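You operate a simulated robot arm through the tools that you are given. There is no shell and no other tool.

Carry out the task below with a simulated two-armed robot. There is one attempt and no reset: what you move stays moved.

TASK
Pump the dock's spare wheel to the pressure on its hub.
Fine: air dial back to 0 before the green fitting comes off and goes into its holder.

Only the result counts: the job must be done as asked and must still hold three seconds after the hand-in. Knocking over, shifting, dropping, spilling or breaking anything else fails it.

THE ROBOT
Two 7-joint arms with fingered hands on one trunk that stands fixed in place. Base frame: the origin is at the foot of the trunk, x ahead of it, y to its left, z up. Lengths are in mm, angles in rad, forces in N, time in s.
The left shoulder is at [157, 125, 1157], the right one opposite. With the tool pointing down near the work surface each hand reaches from about 100 to 880 mm from the base axis, measured 20 degrees to its own side. Payload 3.7 kg a hand.
The tool frame of a hand sits at the grasp point between the pads (the TCP): z along the fingers, y along the line on which they close. The tips reach 25 mm beyond it. The gripper opens to 88 mm; its body begins 29 mm behind the TCP. The gripper is a hand of 5 fingers: y runs from the thumb to the fingers, the wrist lies at [-13, -97, -162] in the tool frame, and closing takes about 1.5 s.
Orientation is told as [roll, pitch, yaw] about the base's x, y, z axes, in that order, counted from this pose: with the fingers straight down and the wrist toward the robot, the tool's x, y and z point along [0, 1, 0], [1, 0, 0] and [0, 0, -1] of the base frame.

THE INTERFACE
- The arms move only by the tool apply_moves. It takes "left_moves", "right_moves" or both (then of equal length, played together; a hand with none holds still); each is a list of rows, each a list of 7 numbers: the closure, from 0 (fully open) to 1 (shut), then the shift along the base's x, y, z in mm, then the turn, a rotation vector about the base's x, y, z in rad. In form: [[jaw, tx, ty, tz, wx, wy, wz], ...]. A call has 1 to 20 rows; each row is the pose to reach, as a shift and turn from the pose commanded when the call began. A row lasts 0.2 s, in which the tool goes at most 50 mm and 0.15 rad; a call with a longer step from one row to the next is refused whole, and so is a gripper value outside its range. A pose out of reach is approached as far as the arm can. The call stops where the force on the tool passes 40 N (or 10 N more than at its start, if that is more) or the arm is blocked; 0.2 s more then pass. Each finger travels about 45 mm/s and halts on what it meets, pressing with about 25 N; the grip force reading is that of the motor and also rises with nothing between the fingers. The clock runs only during rows and for 0.2 s after the last one: add rows that repeat a pose to give the fingers time. It gives the time, the measured TCP pose, the force on the tool (base axes), the opening and the grip force at its end, in the units of the frame above (readings bear some noise), with the torque about the TCP (base axes, N m) and any sound that the robot's microphone picked up.
- Cameras (640 x 400 px; columns grow to the right, rows downward): "scene" is now at [265.2, 31.9, 1326.3]; the picture's right is [0.32, -0.95, 0.00], its down [-0.25, -0.09, -0.96] and it looks along [0.91, 0.31, -0.27] (base axes); focal length 214 px, centre (320, 200). "left" rides on the left gripper at [-59, -79, -105] in its tool frame; the picture's right is [-0.73, -0.32, 0.61], its down [0.62, -0.68, 0.38] and it looks along [0.29, 0.66, 0.70] (tool axes); focal length 234 px, centre (320, 200). "right" rides on the right gripper at [59, -79, -105] in its tool frame; the picture's right is [-0.73, 0.32, -0.61], its down [-0.62, -0.68, 0.38] and it looks along [-0.29, 0.66, 0.70] (tool axes); focal length 234 px, centre (320, 200).
- get_image(camera): a new picture of that camera. It takes no simulated time.
- raise_lower(by): moves the trunk up (or, below 0, down) by that many mm; the arms and the scene camera ride with it, the base frame stays. It gives what a move gives, with no picture.
- preshape(shape, hand): the hand has 5 fingers and takes this shape, open, in about a second: jaw (thumb against the fingers, like two jaws); tri (thumb and two fingers); tip (a fingertip pinch); poke (one finger out to press); point (the index stretched); flat (the hand flat); cup (the hand cupped); fist (a fist). The gripper value then closes the fingers along that shape, each until it touches; the sizes above hold for jaw. It gives what a move gives, with no picture.
- turn_head(pan, tilt): turns the head with the scene camera to pan (to the left, within 1.396 rad either way) and tilt (down, from -0.506 to 1.204), counted from straight ahead of the robot (the tilt from the chest, where the trunk bows). It gives what a move gives.
- pixel_to_xyz(camera, pixels): for up to 12 pixels [column, row] of the newest picture of that camera ("zoom" is the newest enlarged one), the place [x, y, z] in the base frame of the surface seen there, good to about 2 mm. It takes no simulated time.
- close_up(camera, box): a new picture of the part [left, top, right, bottom] of that camera's present view, enlarged. It takes no simulated time.
- hand_in(): hands the job in; it is judged then, once.

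Unless the task says otherwise, let go and move clear before handing in.

The tools are called after "Emit:" by a JSON object that holds its "api" and its "payload". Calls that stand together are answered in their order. apply_moves: Moves the arms, as the interface text tells. Its arguments: {"type":"object","properties":{"left_moves":{"type":"array","items":{"type":"array","items":{"type":"number"}}},"right_moves":{"type":"array","items":{"type":"array","items":{"type":"number"}}}},"required":[]} The other tools are called the same way: raise_lower (by) moves the trunk up or down; preshape (shape, hand) gives the hand a shape; turn_head (pan, tilt) turns the head that bears the scene camera; get_image (camera) takes a picture; pixel_to_xyz (camera, pixels) gives the place of the surface under pixels of a picture; close_up (camera, box) takes an enlarged picture of a part of a camera's view; hand_in () hands the job in.

At the start:

```text
time_s: 0.0
left_eef_pos: [399.7, 307.1, 1275.0]
left_ee_rot: [0.0, 0.0, -0.001]
left_wrist_force: [0.0, 0.7, -0.7]
left_moment: [0.02, -0.01, -0.02]
left_opening: 87.7
left_grip_force: 0.0
left_shape: jaw
right_eef_pos: [560.7, 11.2, 1344.7]
right_ee_rot: [-0.002, -0.001, 0.0]
right_wrist_force: [-1.3, 0.8, -0.6]
right_moment: [0.01, -0.01, 0.01]
right_opening: 87.7
right_grip_force: 0.2
right_shape: jaw
trunk travel left (down, up): [-179.0, 236.0]
head pan, tilt (commanded): [0.328, 0.271]
```

scene: 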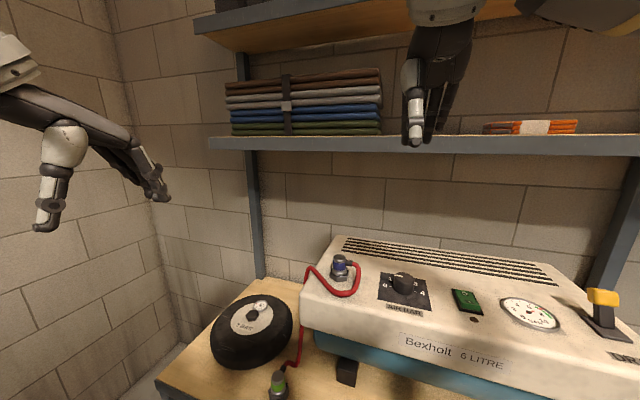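
right: 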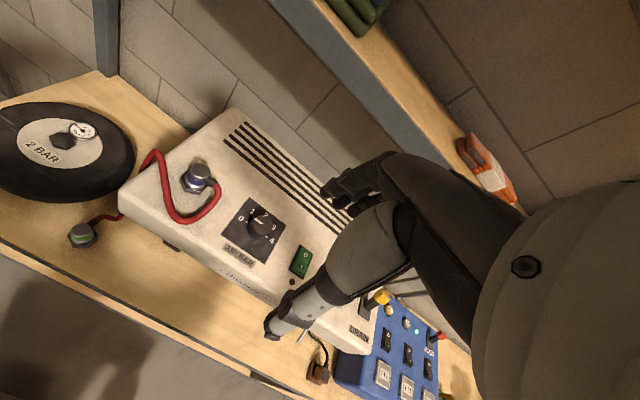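
left: 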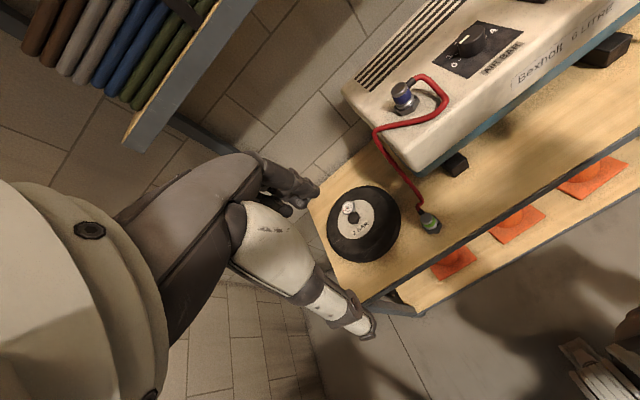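

The wheel sits at about scene (252,330) with "2 BAR" on its hub, and the compressor has an air dial, a green switch, a gauge and a yellow-tipped lever. I'll look around more closely before I move anything.

Emit:
{"api": "turn_head", "payload": {"pan": 0.1, "tilt": 0.75}}

Emit:
{"api": "get_image", "payload": {"camera": "scene"}}

Emit:
{"api": "close_up", "payload": {"camera": "right", "box": [0, 80, 320, 280]}}

Emit:
{"api": "close_up", "payload": {"camera": "right", "box": [260, 240, 500, 400]}}

Emit:
{"api": "close_up", "payload": {"camera": "left", "box": [300, 60, 500, 280]}}

```text
time_s: 0.9
left_eef_pos: [399.5, 307.4, 1276.4]
left_ee_rot: [0.0, 0.0, 0.001]
left_wrist_force: [-0.2, -0.2, 0.9]
left_moment: [0.05, -0.01, -0.03]
left_opening: 87.7
left_grip_force: 0.1
left_shape: jaw
right_eef_pos: [559.7, 10.4, 1344.9]
right_ee_rot: [-0.001, 0.001, 0.001]
right_wrist_force: [0.5, -1.2, 0.6]
right_moment: [0.0, 0.01, 0.02]
right_opening: 87.4
right_grip_force: 0.1
right_shape: jaw
trunk travel left (down, up): [-179.0, 236.0]
head pan, tilt (commanded): [0.099, 0.75]
```

```text
taken
```

scene: 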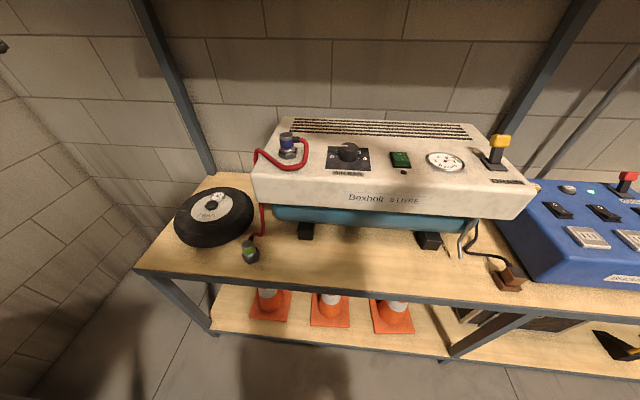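

```text
2.00 times, centred on (160, 180) of right
```

zoom: 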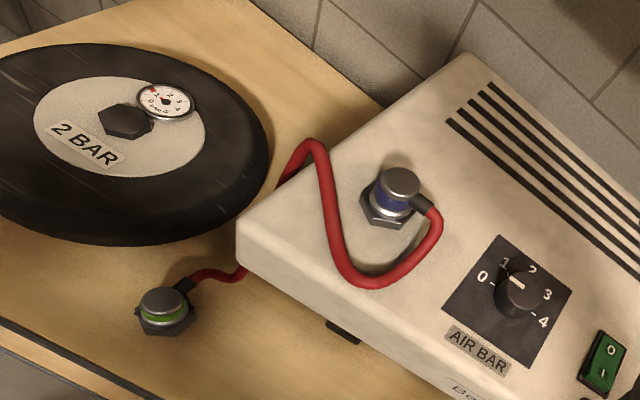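

```text
2.50 times, centred on (380, 320) of right
```

zoom: 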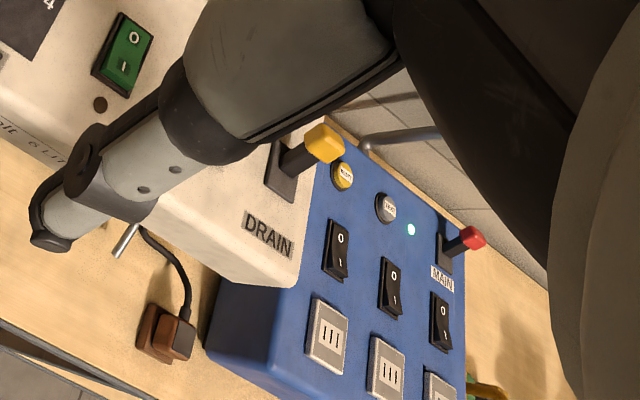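

```text
1.82 times, centred on (400, 170) of left
```

zoom: 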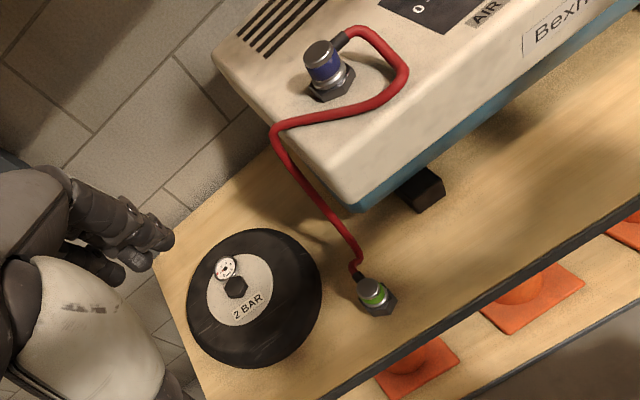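

The hose goes from a blue fitting on the compressor to a green fitting in a holder on the bench, and to the right there is a plug and a blue power box. I'll look at the right side and zoom in.

Emit:
{"api": "turn_head", "payload": {"pan": -0.35, "tilt": 0.75}}

Emit:
{"api": "get_image", "payload": {"camera": "scene"}}

Emit:
{"api": "close_up", "payload": {"camera": "scene", "box": [320, 150, 640, 350]}}

Emit:
{"api": "close_up", "payload": {"camera": "scene", "box": [160, 100, 420, 262]}}

```text
time_s: 1.8
left_eef_pos: [399.7, 307.6, 1276.2]
left_ee_rot: [0.001, 0.0, 0.0]
left_wrist_force: [-0.2, 0.5, -1.5]
left_moment: [-0.03, 0.01, 0.0]
left_opening: 87.6
left_grip_force: 0.2
left_shape: jaw
right_eef_pos: [559.7, 11.5, 1344.0]
right_ee_rot: [0.0, 0.0, -0.001]
right_wrist_force: [0.0, 0.1, 0.1]
right_moment: [0.02, 0.01, 0.02]
right_opening: 87.7
right_grip_force: 0.1
right_shape: jaw
trunk travel left (down, up): [-179.0, 236.0]
head pan, tilt (commanded): [-0.351, 0.75]
```

```text
taken
```

scene: 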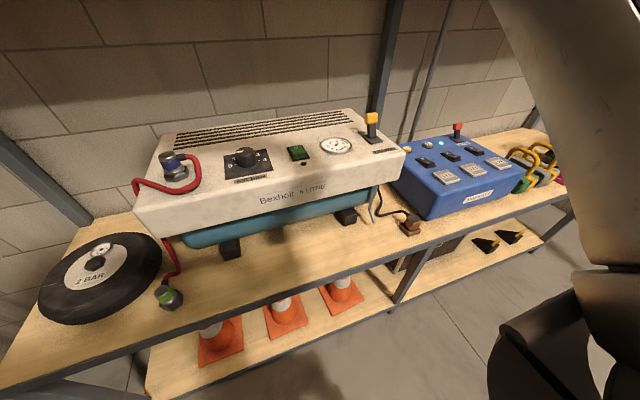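

```text
2.00 times, centred on (480, 250) of scene
```

zoom: 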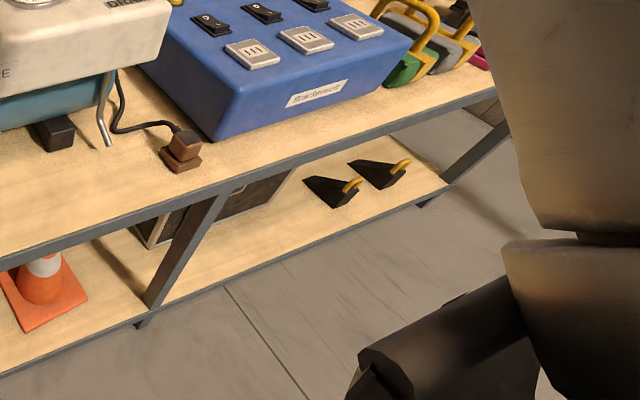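

```text
2.46 times, centred on (290, 181) of scene
```

zoom: 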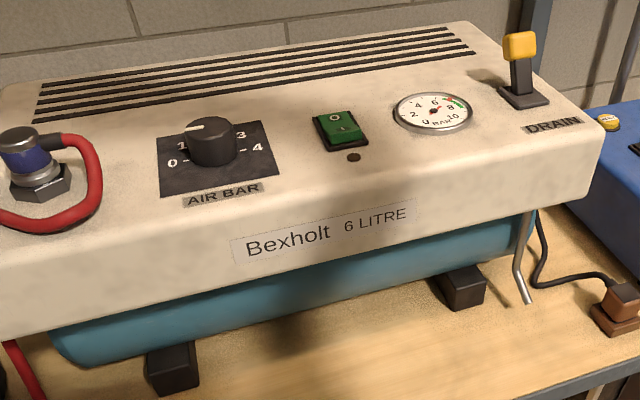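

The tank gauge needle looks close to 6–7, and the plug sits on a small brown block. I'll zoom in further on the gauge, dial, drain lever, plug and power box.

Emit:
{"api": "close_up", "payload": {"camera": "scene", "box": [310, 130, 360, 162]}}

Emit:
{"api": "close_up", "payload": {"camera": "scene", "box": [215, 135, 311, 195]}}

Emit:
{"api": "close_up", "payload": {"camera": "scene", "box": [350, 170, 446, 250]}}

Emit:
{"api": "close_up", "payload": {"camera": "scene", "box": [380, 110, 540, 220]}}

Emit:
{"api": "close_up", "payload": {"camera": "scene", "box": [30, 220, 190, 330]}}

Emit:
{"api": "close_up", "payload": {"camera": "scene", "box": [340, 100, 420, 170]}}

```text
12.50 times, centred on (335, 146) of scene
```

zoom: 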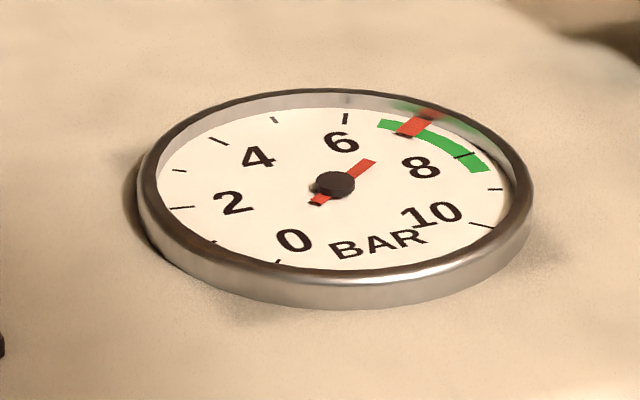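

```text
6.67 times, centred on (263, 165) of scene
```

zoom: 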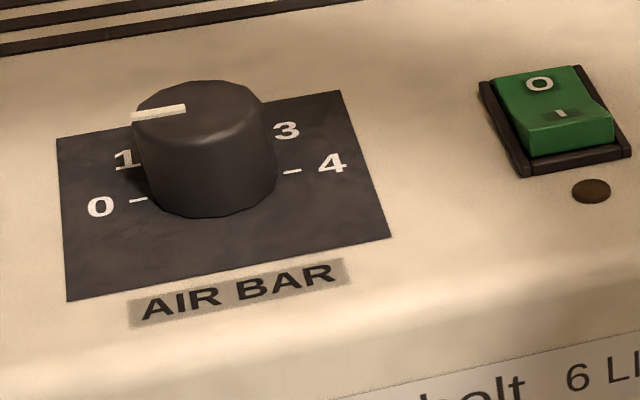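

```text
5.00 times, centred on (398, 210) of scene
```

zoom: 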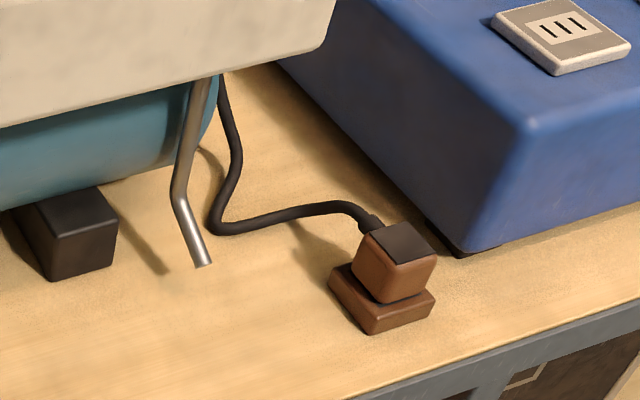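

```text
3.64 times, centred on (460, 165) of scene
```

zoom: 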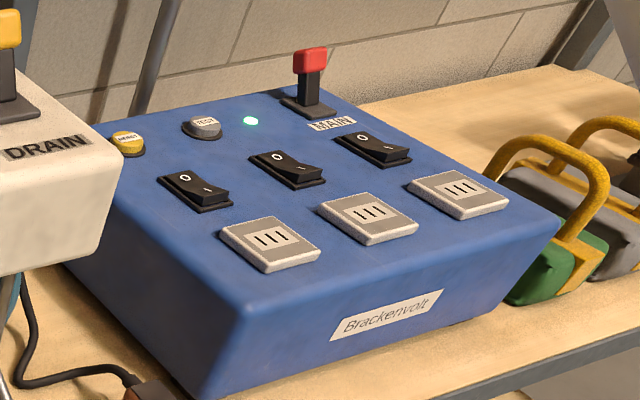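

```text
3.64 times, centred on (110, 275) of scene
```

zoom: 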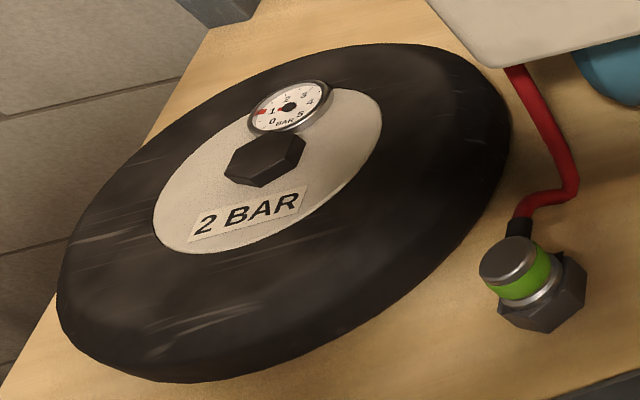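

```text
5.71 times, centred on (380, 135) of scene
```

zoom: 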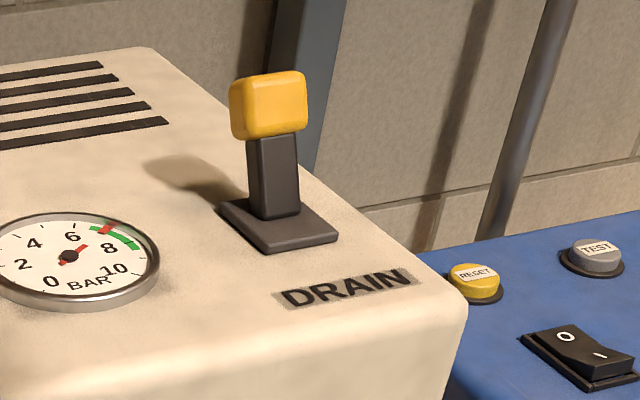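

The tank gauge shows about 7 bar, inside its green band, and the dial pointer appears to lie along the 0–4 axis at 0. I'll turn the head to the wheel and hose and read the wheel gauge.

Emit:
{"api": "turn_head", "payload": {"pan": 0.25, "tilt": 0.85}}

Emit:
{"api": "get_image", "payload": {"camera": "scene"}}

Emit:
{"api": "close_up", "payload": {"camera": "scene", "box": [180, 130, 400, 270]}}

```text
time_s: 2.8
left_eef_pos: [400.2, 307.4, 1275.3]
left_ee_rot: [0.0, 0.0, 0.0]
left_wrist_force: [0.9, 0.4, 0.1]
left_moment: [0.01, -0.01, 0.03]
left_opening: 87.6
left_grip_force: 0.0
left_shape: jaw
right_eef_pos: [559.8, 12.2, 1344.9]
right_ee_rot: [-0.001, 0.0, 0.0]
right_wrist_force: [-0.5, -0.4, 0.7]
right_moment: [-0.02, 0.02, -0.02]
right_opening: 87.5
right_grip_force: 0.0
right_shape: jaw
trunk travel left (down, up): [-179.0, 236.0]
head pan, tilt (commanded): [0.25, 0.85]
```

```text
taken
```

scene: 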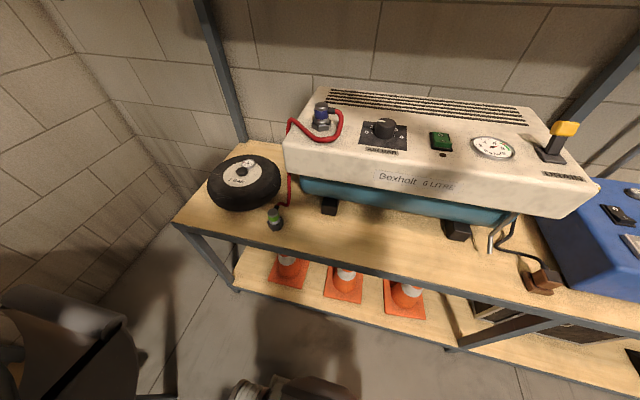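

```text
2.86 times, centred on (290, 200) of scene
```

zoom: 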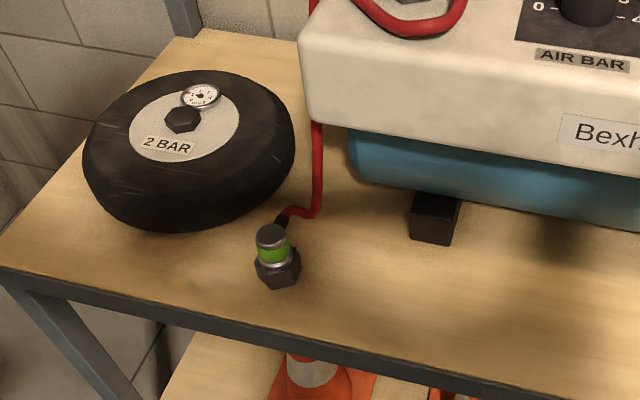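

The scene is clear now, with the wheel hub at zoom (183,120) and the green fitting at zoom (272,250). I'll read the coordinates of the key points.

Emit:
{"api": "pixel_to_xyz", "payload": {"camera": "zoom", "pixels": [[183, 115], [199, 95], [165, 147], [268, 232], [272, 253], [275, 282], [240, 250], [282, 219], [318, 160], [320, 250], [200, 200], [585, 10]]}}

Emit:
{"api": "pixel_to_xyz", "payload": {"camera": "scene", "pixels": [[321, 107], [322, 124], [384, 122], [370, 130], [402, 134], [441, 138], [491, 147], [566, 128], [548, 152], [545, 268], [300, 175], [437, 176]]}}

Emit:
{"api": "close_up", "payload": {"camera": "scene", "box": [225, 150, 275, 182]}}

Emit:
{"api": "close_up", "payload": {"camera": "scene", "box": [255, 190, 305, 242]}}

Emit:
{"api": "close_up", "payload": {"camera": "scene", "box": [350, 110, 420, 160]}}

Emit:
{"api": "close_up", "payload": {"camera": "scene", "box": [280, 90, 350, 150]}}

```text
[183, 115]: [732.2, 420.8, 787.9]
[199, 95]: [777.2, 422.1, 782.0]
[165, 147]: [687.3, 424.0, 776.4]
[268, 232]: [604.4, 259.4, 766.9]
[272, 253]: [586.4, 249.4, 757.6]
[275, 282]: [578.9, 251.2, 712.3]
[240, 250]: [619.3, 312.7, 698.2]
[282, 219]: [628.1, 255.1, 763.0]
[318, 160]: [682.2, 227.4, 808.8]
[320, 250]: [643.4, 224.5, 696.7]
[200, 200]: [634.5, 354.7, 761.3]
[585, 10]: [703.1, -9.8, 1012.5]
```

```text
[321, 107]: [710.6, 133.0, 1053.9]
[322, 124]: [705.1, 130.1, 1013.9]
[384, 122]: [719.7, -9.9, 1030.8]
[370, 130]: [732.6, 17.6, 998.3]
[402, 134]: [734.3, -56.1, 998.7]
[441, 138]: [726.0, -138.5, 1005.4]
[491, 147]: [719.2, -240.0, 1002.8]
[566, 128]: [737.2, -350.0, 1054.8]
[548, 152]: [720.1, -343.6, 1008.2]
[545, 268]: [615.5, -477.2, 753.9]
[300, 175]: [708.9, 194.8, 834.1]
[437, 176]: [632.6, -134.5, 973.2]
```

```text
12.50 times, centred on (250, 166) of scene
```

zoom: 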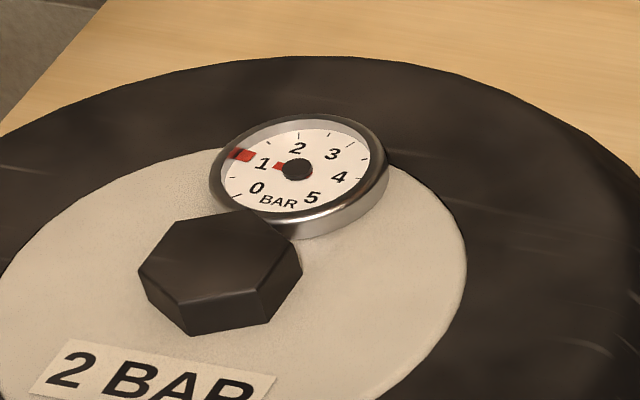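

```text
7.69 times, centred on (280, 216) of scene
```

zoom: 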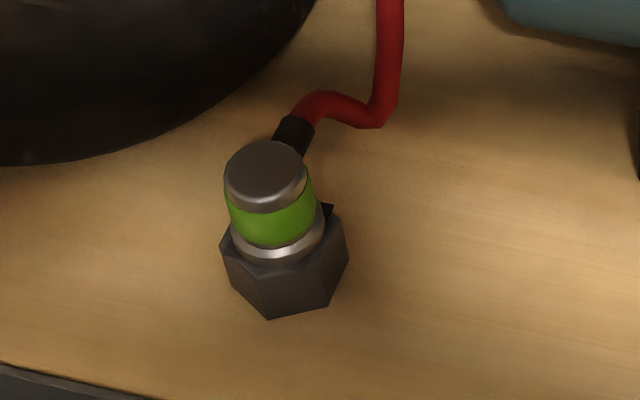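

```text
8.00 times, centred on (385, 135) of scene
```

zoom: 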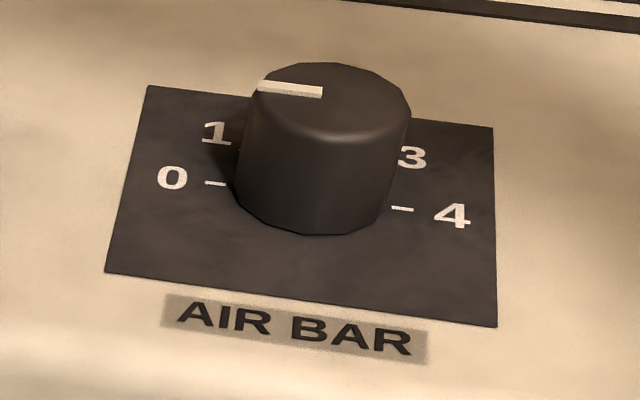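

```text
6.67 times, centred on (315, 120) of scene
```

zoom: 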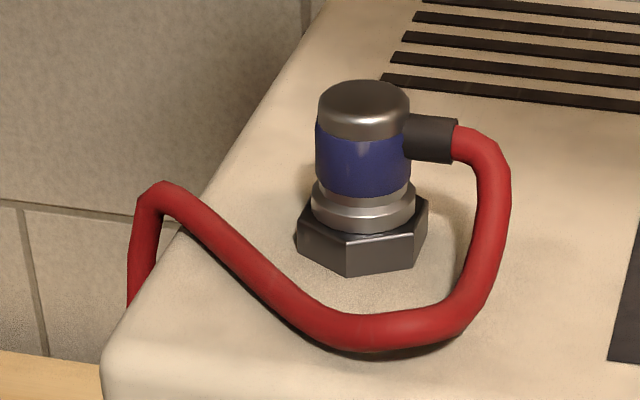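

The dial reads 0, the wheel gauge sits near 1 (red mark around 0.9), and the holder is a hex base on the bench. I'll get accurate coordinates for the green fitting and for the hex on the wheel.

Emit:
{"api": "close_up", "payload": {"camera": "scene", "box": [255, 190, 305, 242]}}

Emit:
{"api": "pixel_to_xyz", "payload": {"camera": "zoom", "pixels": [[265, 165], [228, 185], [303, 178], [268, 200], [270, 225], [278, 255], [225, 245], [270, 312], [345, 250], [330, 210], [268, 285], [293, 135]]}}

Emit:
{"api": "close_up", "payload": {"camera": "scene", "box": [225, 150, 275, 182]}}

Emit:
{"api": "pixel_to_xyz", "payload": {"camera": "zoom", "pixels": [[210, 250], [140, 270], [175, 225], [245, 212], [298, 265], [185, 292], [255, 285], [190, 330], [265, 325], [340, 250], [296, 170], [240, 155]]}}

```text
7.69 times, centred on (280, 216) of scene
```

zoom: 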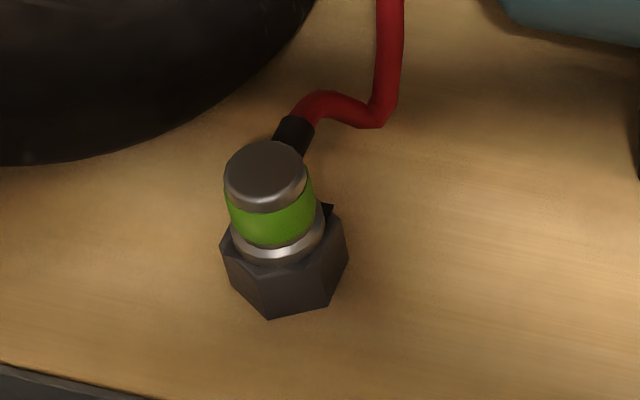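

```text
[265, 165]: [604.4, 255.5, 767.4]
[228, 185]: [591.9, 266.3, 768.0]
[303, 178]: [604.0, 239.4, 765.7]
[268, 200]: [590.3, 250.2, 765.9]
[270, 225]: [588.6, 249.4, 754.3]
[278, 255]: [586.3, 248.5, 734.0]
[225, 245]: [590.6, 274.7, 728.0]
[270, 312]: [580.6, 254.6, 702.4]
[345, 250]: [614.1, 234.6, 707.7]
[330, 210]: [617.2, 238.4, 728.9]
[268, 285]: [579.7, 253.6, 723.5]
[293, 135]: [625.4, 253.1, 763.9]
```

```text
12.50 times, centred on (250, 166) of scene
```

zoom: 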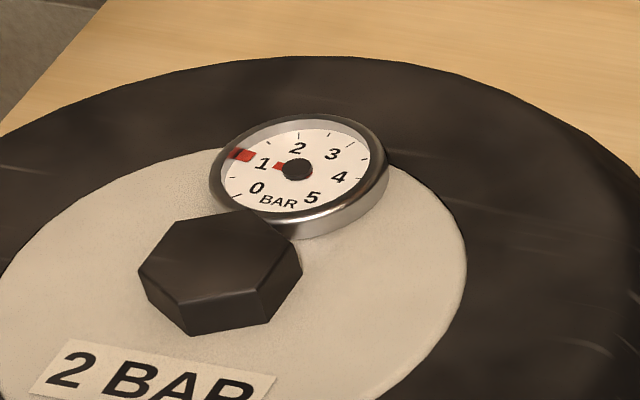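

```text
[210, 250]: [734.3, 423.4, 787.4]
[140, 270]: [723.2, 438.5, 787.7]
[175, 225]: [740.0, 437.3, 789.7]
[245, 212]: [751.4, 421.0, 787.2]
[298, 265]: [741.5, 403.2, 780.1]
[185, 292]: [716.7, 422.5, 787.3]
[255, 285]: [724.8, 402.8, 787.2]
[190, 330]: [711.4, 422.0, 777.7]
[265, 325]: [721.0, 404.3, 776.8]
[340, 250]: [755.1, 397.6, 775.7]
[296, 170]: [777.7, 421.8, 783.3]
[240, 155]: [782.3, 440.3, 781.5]
```

The green fitting's axis is near (603,254) with its top at z≈767. The wheel hex is near (734,421) with its top at z≈787, with the gauge just behind it in +x. The hose stub leaves the fitting in +x, so I need the hose path and the compressor's corner before I choose a grasp yaw.

Emit:
{"api": "close_up", "payload": {"camera": "scene", "box": [200, 120, 360, 240]}}

Emit:
{"api": "pixel_to_xyz", "payload": {"camera": "zoom", "pixels": [[350, 90], [345, 220], [318, 325], [334, 337], [352, 338], [362, 320], [363, 270], [360, 225], [500, 340], [35, 230], [320, 230], [180, 360]]}}

Emit:
{"api": "pixel_to_xyz", "payload": {"camera": "scene", "pixels": [[286, 140], [287, 172], [289, 122], [318, 92], [340, 120], [330, 200], [186, 218], [240, 285], [500, 240], [497, 200], [598, 185], [350, 150]]}}

```text
3.33 times, centred on (280, 180) of scene
```

zoom: 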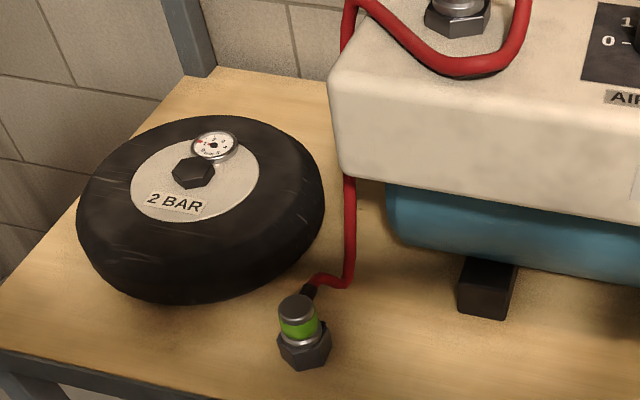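

```text
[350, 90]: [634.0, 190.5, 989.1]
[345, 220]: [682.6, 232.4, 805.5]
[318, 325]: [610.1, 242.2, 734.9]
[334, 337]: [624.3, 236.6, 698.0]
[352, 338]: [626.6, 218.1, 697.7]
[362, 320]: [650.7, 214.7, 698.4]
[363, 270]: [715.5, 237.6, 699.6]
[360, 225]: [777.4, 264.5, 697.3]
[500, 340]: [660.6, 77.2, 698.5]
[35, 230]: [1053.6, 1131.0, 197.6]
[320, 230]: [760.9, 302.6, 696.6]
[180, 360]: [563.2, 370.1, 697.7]
```

```text
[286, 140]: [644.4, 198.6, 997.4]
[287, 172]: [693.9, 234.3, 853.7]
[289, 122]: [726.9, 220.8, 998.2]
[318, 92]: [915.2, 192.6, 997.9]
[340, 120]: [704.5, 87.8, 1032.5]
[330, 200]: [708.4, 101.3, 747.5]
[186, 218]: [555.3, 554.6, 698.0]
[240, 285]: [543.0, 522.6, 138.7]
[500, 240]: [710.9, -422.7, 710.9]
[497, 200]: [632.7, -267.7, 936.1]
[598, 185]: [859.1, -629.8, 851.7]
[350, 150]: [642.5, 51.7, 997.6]
```

The compressor's front-left corner is near (640,198) and the hose hangs at about (690,233), so for the left hand the wrist should stay on the +y side (yaw near −90°). I'll check where the shelf is, since both arms work beneath it.

Emit:
{"api": "turn_head", "payload": {"pan": 0.1, "tilt": 0.2}}

Emit:
{"api": "get_image", "payload": {"camera": "scene"}}

Emit:
{"api": "pixel_to_xyz", "payload": {"camera": "scene", "pixels": [[150, 150], [250, 155], [500, 165], [600, 172], [330, 160], [120, 30], [150, 10], [200, 110], [560, 145], [400, 200], [130, 200], [560, 200]]}}

```text
time_s: 3.9
left_eef_pos: [400.2, 306.9, 1274.7]
left_ee_rot: [0.001, 0.001, 0.001]
left_wrist_force: [0.5, 0.1, -0.1]
left_moment: [-0.02, 0.02, 0.01]
left_opening: 87.9
left_grip_force: 0.0
left_shape: jaw
right_eef_pos: [559.9, 10.2, 1345.6]
right_ee_rot: [-0.001, -0.001, 0.001]
right_wrist_force: [0.6, -0.4, -0.3]
right_moment: [0.0, -0.07, -0.01]
right_opening: 87.6
right_grip_force: 0.0
right_shape: jaw
trunk travel left (down, up): [-179.0, 236.0]
head pan, tilt (commanded): [0.099, 0.201]
```

```text
taken
```

scene: 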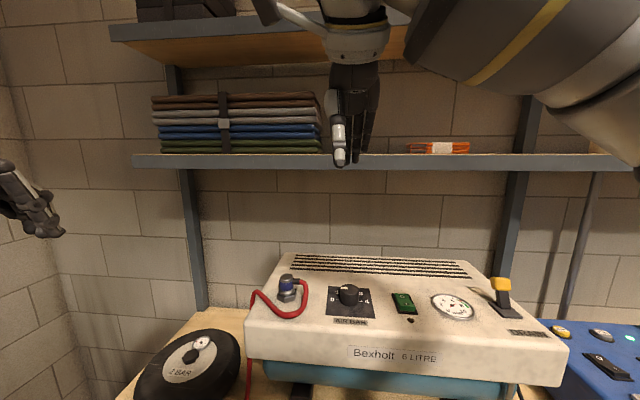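

```text
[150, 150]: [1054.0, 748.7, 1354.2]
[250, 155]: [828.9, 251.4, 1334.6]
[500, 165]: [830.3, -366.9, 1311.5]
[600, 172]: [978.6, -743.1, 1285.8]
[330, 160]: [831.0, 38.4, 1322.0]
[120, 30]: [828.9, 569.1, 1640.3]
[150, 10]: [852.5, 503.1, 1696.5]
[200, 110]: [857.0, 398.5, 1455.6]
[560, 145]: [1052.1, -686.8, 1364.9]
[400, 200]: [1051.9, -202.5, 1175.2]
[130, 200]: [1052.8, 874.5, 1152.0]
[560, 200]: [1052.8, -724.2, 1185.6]
```

The shelf front is at x≈830 and z≈1320, well away from the work. I'll bring the left hand to about (604,254,960) while yawing −90°, to check that the arm can hold that pose.

Emit:
{"api": "apply_moves", "payload": {"left_moves": [[0, 17, -4, -26, 0, 0, -0.131], [0, 34, -9, -52, 0, 0, -0.262], [0, 51, -13, -79, 0, 0, -0.393], [0, 68, -18, -105, 0, 0, -0.524], [0, 85, -22, -131, 0, 0, -0.654], [0, 102, -26, -157, 0, 0, -0.785], [0, 119, -31, -184, 0, 0, -0.916], [0, 136, -35, -210, 0, 0, -1.047], [0, 153, -40, -236, 0, 0, -1.178], [0, 170, -44, -262, 0, 0, -1.309], [0, 187, -49, -289, 0, 0, -1.44], [0, 204, -53, -315, 0, 0, -1.571], [0, 204, -53, -315, 0, 0, -1.571], [0, 204, -53, -315, 0, 0, -1.571]]}}

Emit:
{"api": "turn_head", "payload": {"pan": 0.35, "tilt": 0.7}}

Emit:
{"api": "get_image", "payload": {"camera": "scene"}}

Emit:
{"api": "get_image", "payload": {"camera": "left"}}

```text
time_s: 6.8
left_eef_pos: [601.4, 257.2, 961.8]
left_ee_rot: [0.001, 0.001, -1.571]
left_wrist_force: [-7.1, 12.9, 6.0]
left_moment: [-0.38, -0.33, 0.09]
left_opening: 87.6
left_grip_force: 0.1
left_shape: jaw
right_eef_pos: [557.5, 12.7, 1346.0]
right_ee_rot: [-0.002, -0.002, -0.001]
right_wrist_force: [0.6, 0.4, 0.3]
right_moment: [-0.01, -0.01, 0.0]
right_opening: 87.5
right_grip_force: 0.1
right_shape: jaw
trunk travel left (down, up): [-179.0, 236.0]
head pan, tilt (commanded): [0.099, 0.201]
```

```text
time_s: 7.8
left_eef_pos: [602.5, 256.1, 960.5]
left_ee_rot: [-0.001, 0.001, -1.572]
left_wrist_force: [-6.2, 10.6, 5.7]
left_moment: [-0.28, -0.26, 0.07]
left_opening: 87.6
left_grip_force: 0.1
left_shape: jaw
right_eef_pos: [558.1, 12.9, 1345.0]
right_ee_rot: [-0.002, 0.0, -0.001]
right_wrist_force: [0.3, 0.4, -0.3]
right_moment: [0.01, -0.03, -0.05]
right_opening: 87.3
right_grip_force: 0.0
right_shape: jaw
trunk travel left (down, up): [-179.0, 236.0]
head pan, tilt (commanded): [0.351, 0.7]
```

```text
taken
```

scene: 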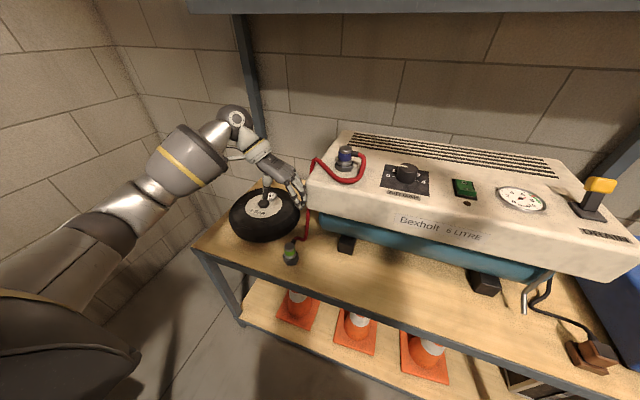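

```text
taken
```

left: 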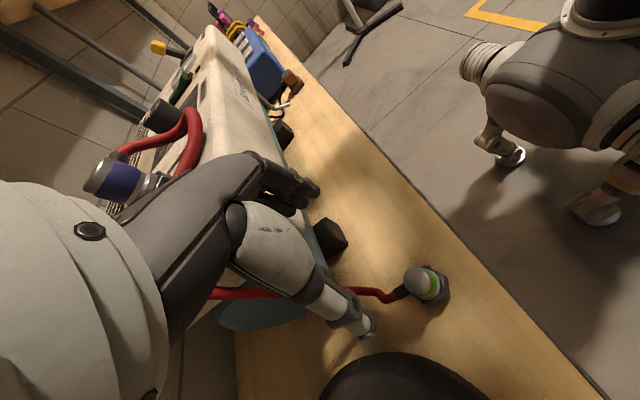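

The hand holds the yaw, but a steady force of about (−6,+11,+6) N says the fingers are brushing the hose or compressor corner at z≈960. I'll back off toward the robot and +y first, then look at the hand shapes.

Emit:
{"api": "apply_moves", "payload": {"left_moves": [[0, -25, 15, 0, 0, 0, 0], [0, -55, 30, 0, 0, 0, 0], [0, -90, 40, 0, 0, 0, 0], [0, -90, 40, 0, 0, 0, 0]]}}

Emit:
{"api": "get_image", "payload": {"camera": "scene"}}

Emit:
{"api": "close_up", "payload": {"camera": "scene", "box": [180, 90, 400, 270]}}

```text
time_s: 8.8
left_eef_pos: [515.3, 294.2, 958.9]
left_ee_rot: [-0.001, 0.0, -1.572]
left_wrist_force: [0.4, 0.3, 0.3]
left_moment: [-0.01, 0.02, -0.02]
left_opening: 87.6
left_grip_force: 0.1
left_shape: jaw
right_eef_pos: [560.0, 12.0, 1344.7]
right_ee_rot: [-0.001, 0.001, 0.002]
right_wrist_force: [0.9, -0.5, 0.1]
right_moment: [-0.02, 0.02, 0.02]
right_opening: 87.8
right_grip_force: 0.0
right_shape: jaw
trunk travel left (down, up): [-179.0, 236.0]
head pan, tilt (commanded): [0.351, 0.7]
```

```text
taken
```

scene: 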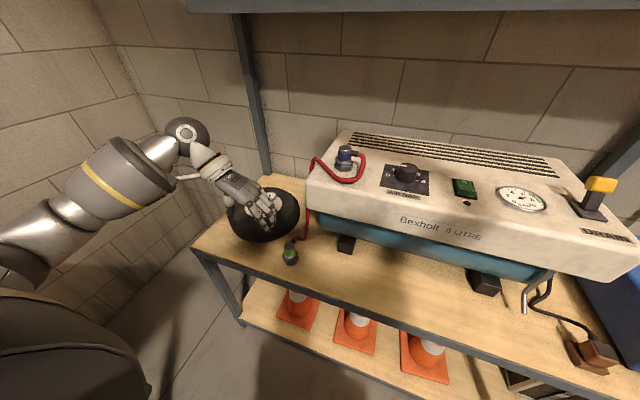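

```text
2.22 times, centred on (290, 180) of scene
```

zoom: 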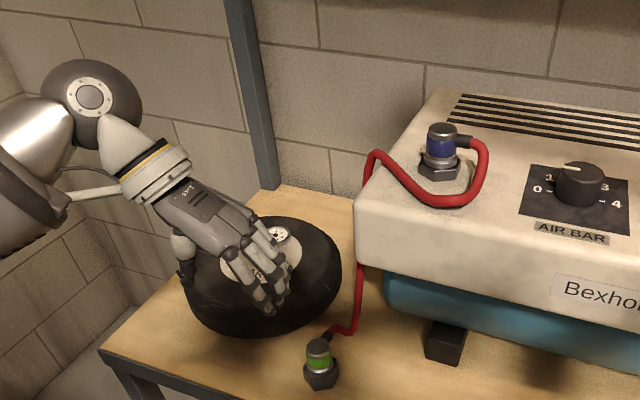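

Forces are back to zero. I'll try the three-finger shape to get a narrower finger spread near the hose, and see how the hand looks.

Emit:
{"api": "preshape", "payload": {"hand": "left", "shape": "tri"}}

Emit:
{"api": "close_up", "payload": {"camera": "scene", "box": [200, 100, 340, 220]}}

Emit:
{"api": "get_image", "payload": {"camera": "left"}}

```text
time_s: 9.7
left_eef_pos: [514.9, 294.7, 959.6]
left_ee_rot: [-0.001, -0.001, -1.572]
left_wrist_force: [-0.2, -0.4, 0.4]
left_moment: [-0.01, 0.02, 0.0]
left_opening: 87.7
left_grip_force: 0.0
left_shape: tri
right_eef_pos: [561.1, 11.6, 1344.4]
right_ee_rot: [0.001, 0.001, -0.001]
right_wrist_force: [-0.3, 0.1, -0.1]
right_moment: [-0.01, 0.0, 0.0]
right_opening: 87.6
right_grip_force: 0.0
right_shape: jaw
trunk travel left (down, up): [-179.0, 236.0]
head pan, tilt (commanded): [0.351, 0.7]
```

```text
3.33 times, centred on (270, 160) of scene
```

zoom: 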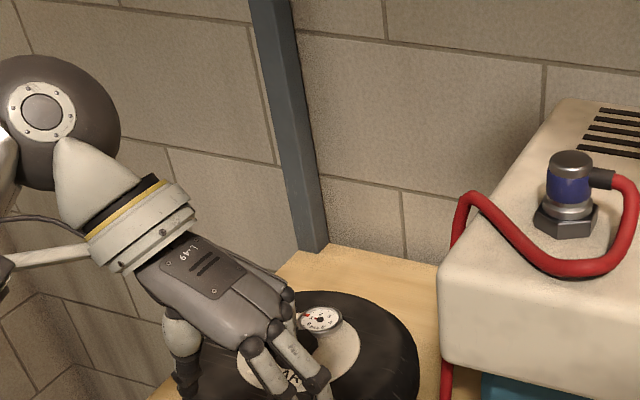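

```text
taken
```

left: 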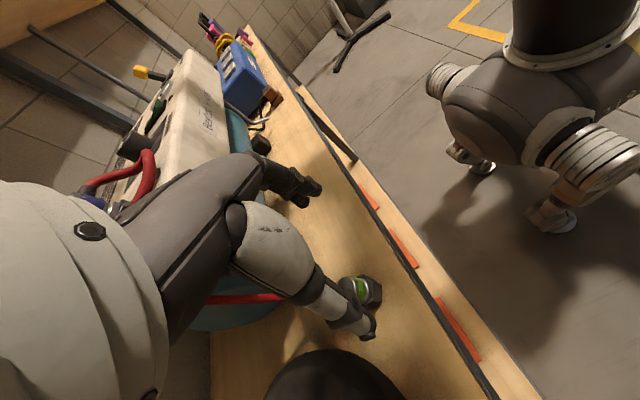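

In "tri" the ring and little fingers fold away and the index and middle stay out. I'll measure where the fingertips and thumb are relative to the TCP (TCP now at (515,294,959)).

Emit:
{"api": "close_up", "payload": {"camera": "left", "box": [200, 130, 400, 360]}}

Emit:
{"api": "pixel_to_xyz", "payload": {"camera": "left", "pixels": [[316, 187], [305, 200], [290, 205], [285, 178], [265, 190], [372, 318], [360, 335], [340, 310], [320, 290], [250, 165], [270, 230], [300, 180]]}}

Emit:
{"api": "pixel_to_xyz", "payload": {"camera": "scene", "pixels": [[346, 147], [337, 212], [330, 209], [420, 229], [545, 265], [312, 195], [340, 222], [480, 245], [405, 170], [308, 180]]}}

```text
1.74 times, centred on (300, 245) of left
```

zoom: 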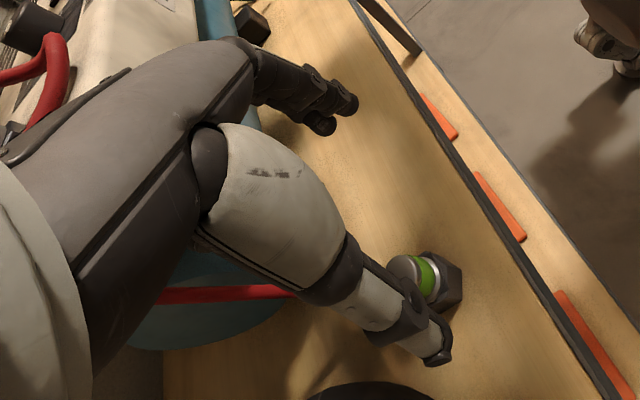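

```text
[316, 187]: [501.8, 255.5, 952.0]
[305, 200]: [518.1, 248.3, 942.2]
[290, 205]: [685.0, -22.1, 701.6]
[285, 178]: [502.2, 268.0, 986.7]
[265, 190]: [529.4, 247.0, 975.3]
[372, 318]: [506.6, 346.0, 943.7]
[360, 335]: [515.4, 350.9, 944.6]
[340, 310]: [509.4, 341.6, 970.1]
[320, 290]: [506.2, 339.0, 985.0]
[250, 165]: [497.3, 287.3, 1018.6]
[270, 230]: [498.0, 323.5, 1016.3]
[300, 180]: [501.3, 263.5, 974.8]
```

```text
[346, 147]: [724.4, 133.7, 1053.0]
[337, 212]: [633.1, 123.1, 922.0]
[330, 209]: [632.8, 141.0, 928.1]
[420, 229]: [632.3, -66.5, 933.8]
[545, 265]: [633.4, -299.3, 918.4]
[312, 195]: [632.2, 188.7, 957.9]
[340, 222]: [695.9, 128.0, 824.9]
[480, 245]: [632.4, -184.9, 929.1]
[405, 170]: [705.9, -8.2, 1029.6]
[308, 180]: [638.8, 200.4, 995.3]
```

Index and middle tips are near (502–518, 250, 945) and the thumb near (510,348,944), so the tri grasp centre is at the TCP. The compressor body bottom is above z≈900, so I'll descend on the robot side of the fitting and then slide in along +x.

Emit:
{"api": "apply_moves", "payload": {"left_moves": [[0, -5, -10, -40, 0, 0, 0], [0, -10, -20, -80, 0, 0, 0], [0, -15, -30, -120, 0, 0, 0], [0, -20, -40, -160, 0, 0, 0], [0, -20, -40, -190, 0, 0, 0], [0, -20, -40, -190, 0, 0, 0]]}}

Emit:
{"api": "get_image", "payload": {"camera": "left"}}

Emit:
{"api": "get_image", "payload": {"camera": "scene"}}

Emit:
{"api": "close_up", "payload": {"camera": "scene", "box": [180, 160, 380, 300]}}

```text
time_s: 11.1
left_eef_pos: [491.9, 255.2, 770.2]
left_ee_rot: [0.0, 0.001, -1.571]
left_wrist_force: [0.0, -0.1, 0.0]
left_moment: [0.01, 0.01, 0.02]
left_opening: 87.8
left_grip_force: 0.0
left_shape: tri
right_eef_pos: [559.1, 11.0, 1345.6]
right_ee_rot: [0.0, -0.001, 0.0]
right_wrist_force: [-0.2, 0.0, 0.3]
right_moment: [0.02, -0.01, 0.01]
right_opening: 87.5
right_grip_force: 0.1
right_shape: jaw
trunk travel left (down, up): [-179.0, 236.0]
head pan, tilt (commanded): [0.351, 0.7]
```

```text
taken
```

left: 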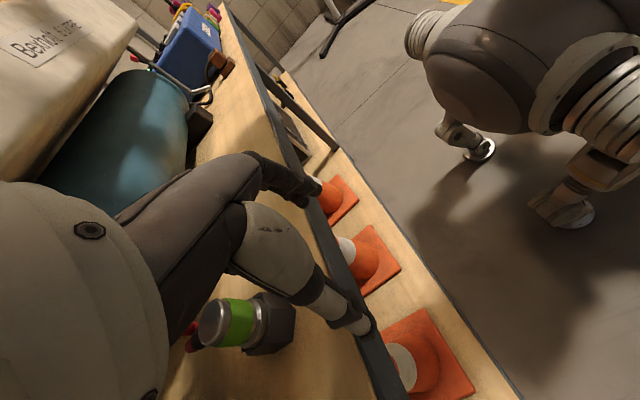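

```text
taken
```

scene: 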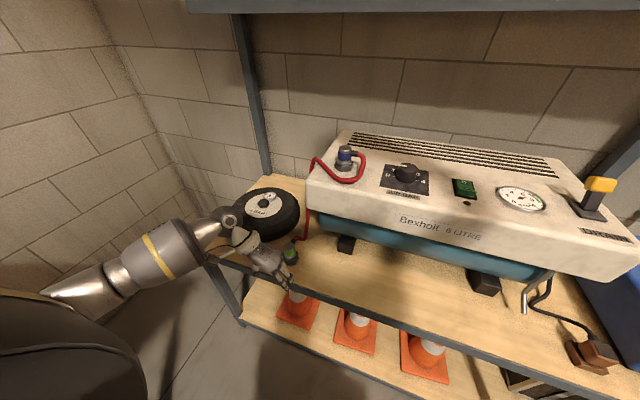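

```text
2.86 times, centred on (280, 230) of scene
```

zoom: 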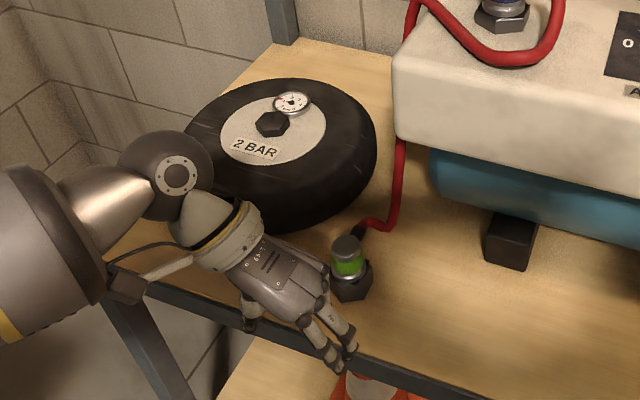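

The fitting shows in the left camera at (210–260, 325) with nothing between it and the open hand. I'll measure it from this nearer view.

Emit:
{"api": "close_up", "payload": {"camera": "left", "box": [150, 270, 330, 382]}}

Emit:
{"api": "pixel_to_xyz", "payload": {"camera": "left", "pixels": [[210, 305], [208, 325], [207, 342], [238, 303], [240, 322], [238, 342], [258, 325], [275, 300], [275, 325], [270, 350], [292, 325], [198, 325]]}}

Emit:
{"api": "close_up", "payload": {"camera": "scene", "box": [270, 220, 330, 270]}}

Emit:
{"api": "pixel_to_xyz", "payload": {"camera": "zoom", "pixels": [[333, 245], [200, 245], [270, 212], [220, 240], [300, 275], [245, 250], [280, 230]]}}

```text
3.56 times, centred on (240, 326) of left
```

zoom: 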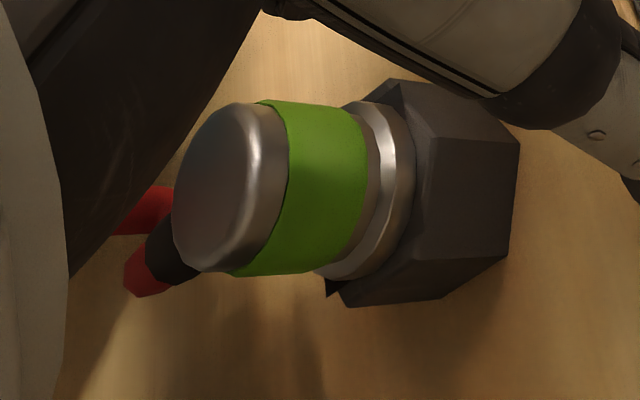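

```text
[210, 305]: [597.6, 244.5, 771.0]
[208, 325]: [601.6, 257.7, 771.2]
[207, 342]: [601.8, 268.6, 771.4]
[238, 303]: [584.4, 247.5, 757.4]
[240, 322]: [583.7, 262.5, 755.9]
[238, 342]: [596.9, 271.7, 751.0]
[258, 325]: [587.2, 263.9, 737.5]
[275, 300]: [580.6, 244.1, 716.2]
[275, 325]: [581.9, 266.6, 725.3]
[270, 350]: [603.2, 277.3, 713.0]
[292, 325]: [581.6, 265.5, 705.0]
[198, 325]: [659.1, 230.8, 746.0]
```

```text
8.00 times, centred on (300, 245) of scene
```

zoom: 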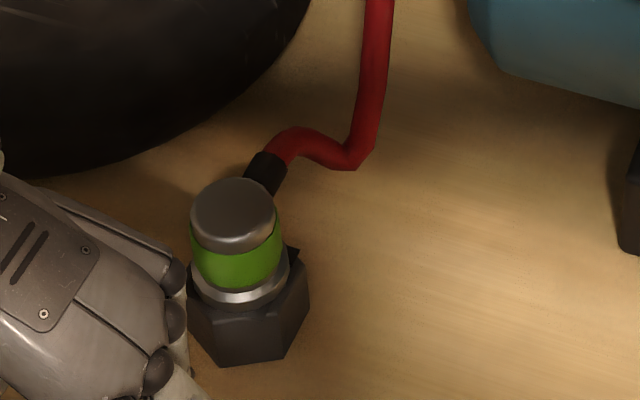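

```text
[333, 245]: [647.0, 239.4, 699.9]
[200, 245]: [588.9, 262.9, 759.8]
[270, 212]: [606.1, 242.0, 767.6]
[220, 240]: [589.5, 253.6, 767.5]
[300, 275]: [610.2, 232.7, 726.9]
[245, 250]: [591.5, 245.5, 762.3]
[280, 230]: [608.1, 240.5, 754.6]
```

The fitting axis is at about (601.5,255), with the green band at z≈740–762. I'll slide in along +x to centre it between the thumb and two fingers, keeping the hand open.

Emit:
{"api": "apply_moves", "payload": {"left_moves": [[0, 25, 0, -3, 0, 0, 0], [0, 50, 0, -6, 0, 0, 0], [0, 75, 0, -6, 0, 0, 0], [0, 95, 0, -6, 0, 0, 0], [0, 109, 0, -6, 0, 0, 0], [0, 109, 0, -6, 0, 0, 0]]}}

Emit:
{"api": "get_image", "payload": {"camera": "left"}}

Emit:
{"api": "close_up", "payload": {"camera": "scene", "box": [200, 170, 360, 290]}}

```text
time_s: 12.5
left_eef_pos: [602.7, 253.2, 764.3]
left_ee_rot: [0.0, -0.001, -1.572]
left_wrist_force: [-0.3, 0.2, -0.4]
left_moment: [-0.01, 0.0, -0.02]
left_opening: 87.8
left_grip_force: 0.1
left_shape: tri
right_eef_pos: [560.3, 11.0, 1344.9]
right_ee_rot: [-0.001, 0.0, 0.0]
right_wrist_force: [0.3, -0.2, 0.3]
right_moment: [0.0, 0.0, -0.01]
right_opening: 87.6
right_grip_force: 0.0
right_shape: jaw
trunk travel left (down, up): [-179.0, 236.0]
head pan, tilt (commanded): [0.351, 0.7]
```

```text
taken
```

left: 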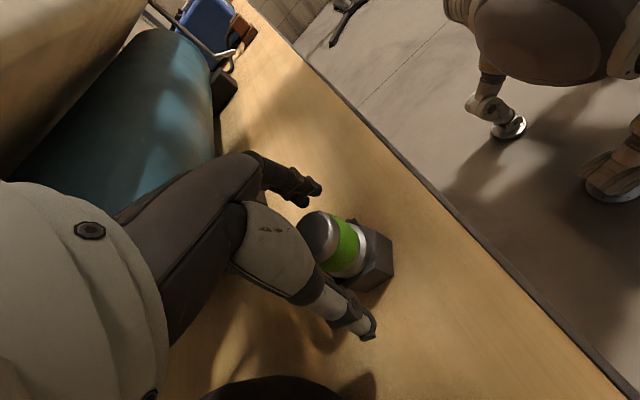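

```text
3.33 times, centred on (280, 230) of scene
```

zoom: 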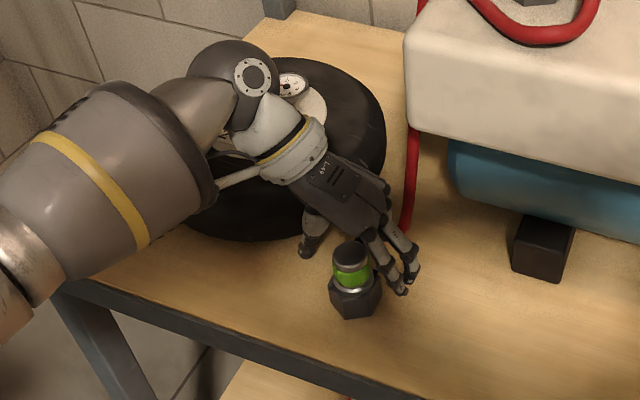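

The hand straddles the fitting with no contact. I'll check the alignment by reading fingertip, thumb and fitting positions from the left camera.

Emit:
{"api": "close_up", "payload": {"camera": "left", "box": [230, 140, 410, 360]}}

Emit:
{"api": "pixel_to_xyz", "payload": {"camera": "left", "pixels": [[318, 187], [303, 203], [300, 183], [370, 325], [366, 337], [345, 315], [322, 300], [312, 235], [325, 215], [347, 242], [335, 265], [355, 225]]}}

```text
1.82 times, centred on (320, 250) of left
```

zoom: 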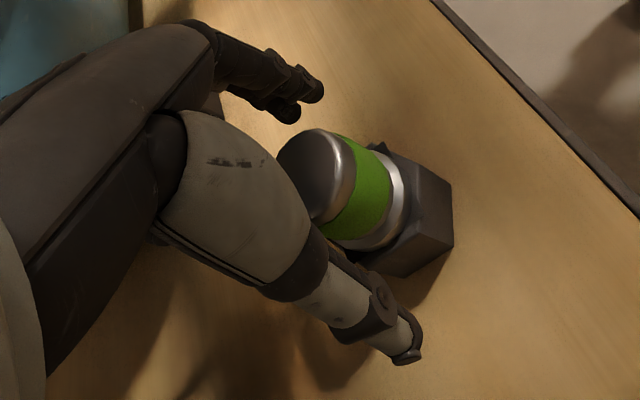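

```text
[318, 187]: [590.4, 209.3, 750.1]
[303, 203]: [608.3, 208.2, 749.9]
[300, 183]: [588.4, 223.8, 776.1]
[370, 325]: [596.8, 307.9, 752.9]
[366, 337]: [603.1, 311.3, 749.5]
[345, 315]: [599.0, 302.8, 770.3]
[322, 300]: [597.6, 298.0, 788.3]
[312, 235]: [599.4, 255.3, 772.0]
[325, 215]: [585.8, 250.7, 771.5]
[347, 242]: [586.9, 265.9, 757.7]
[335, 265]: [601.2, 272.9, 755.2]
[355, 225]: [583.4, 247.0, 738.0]
```

The grasp centre sits about 5 mm too far in +x relative to the fitting axis. I'll shift −5 in x and −3 in z, then close on the fitting.

Emit:
{"api": "apply_moves", "payload": {"left_moves": [[0, -5, 1, -3, 0, 0, 0], [0.3, -5, 1, -3, 0, 0, 0], [0.5, -5, 1, -3, 0, 0, 0], [0.7, -5, 1, -3, 0, 0, 0], [1, -5, 1, -3, 0, 0, 0], [1, -5, 1, -3, 0, 0, 0], [1, -5, 1, -3, 0, 0, 0], [1, -5, 1, -3, 0, 0, 0], [1, -5, 1, -3, 0, 0, 0]]}}

Emit:
{"api": "get_image", "payload": {"camera": "left"}}

Emit:
{"api": "close_up", "payload": {"camera": "scene", "box": [240, 190, 340, 270]}}

```text
time_s: 14.5
left_eef_pos: [597.8, 254.7, 761.5]
left_ee_rot: [-0.001, 0.001, -1.571]
left_wrist_force: [-1.7, 0.7, -1.6]
left_moment: [-0.04, 0.05, 0.0]
left_opening: 24.4
left_grip_force: 25.4
left_shape: tri
right_eef_pos: [560.3, 11.9, 1343.9]
right_ee_rot: [-0.001, 0.001, -0.002]
right_wrist_force: [-1.3, 1.2, -0.5]
right_moment: [-0.01, 0.0, -0.02]
right_opening: 87.6
right_grip_force: 0.1
right_shape: jaw
trunk travel left (down, up): [-179.0, 236.0]
head pan, tilt (commanded): [0.351, 0.7]
```

```text
taken
```

left: 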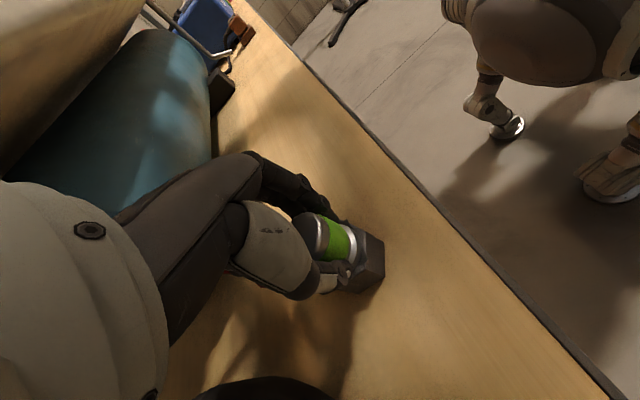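

```text
5.00 times, centred on (290, 230) of scene
```

zoom: 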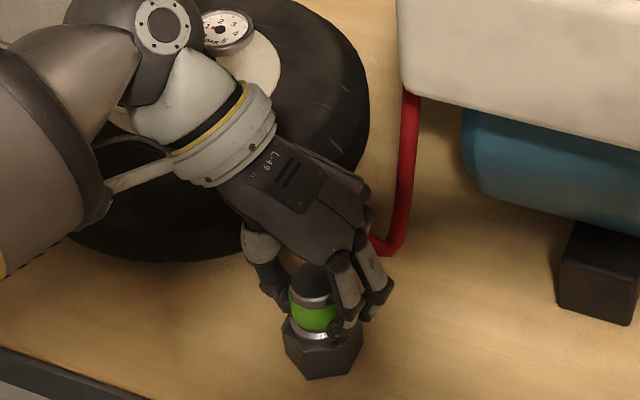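

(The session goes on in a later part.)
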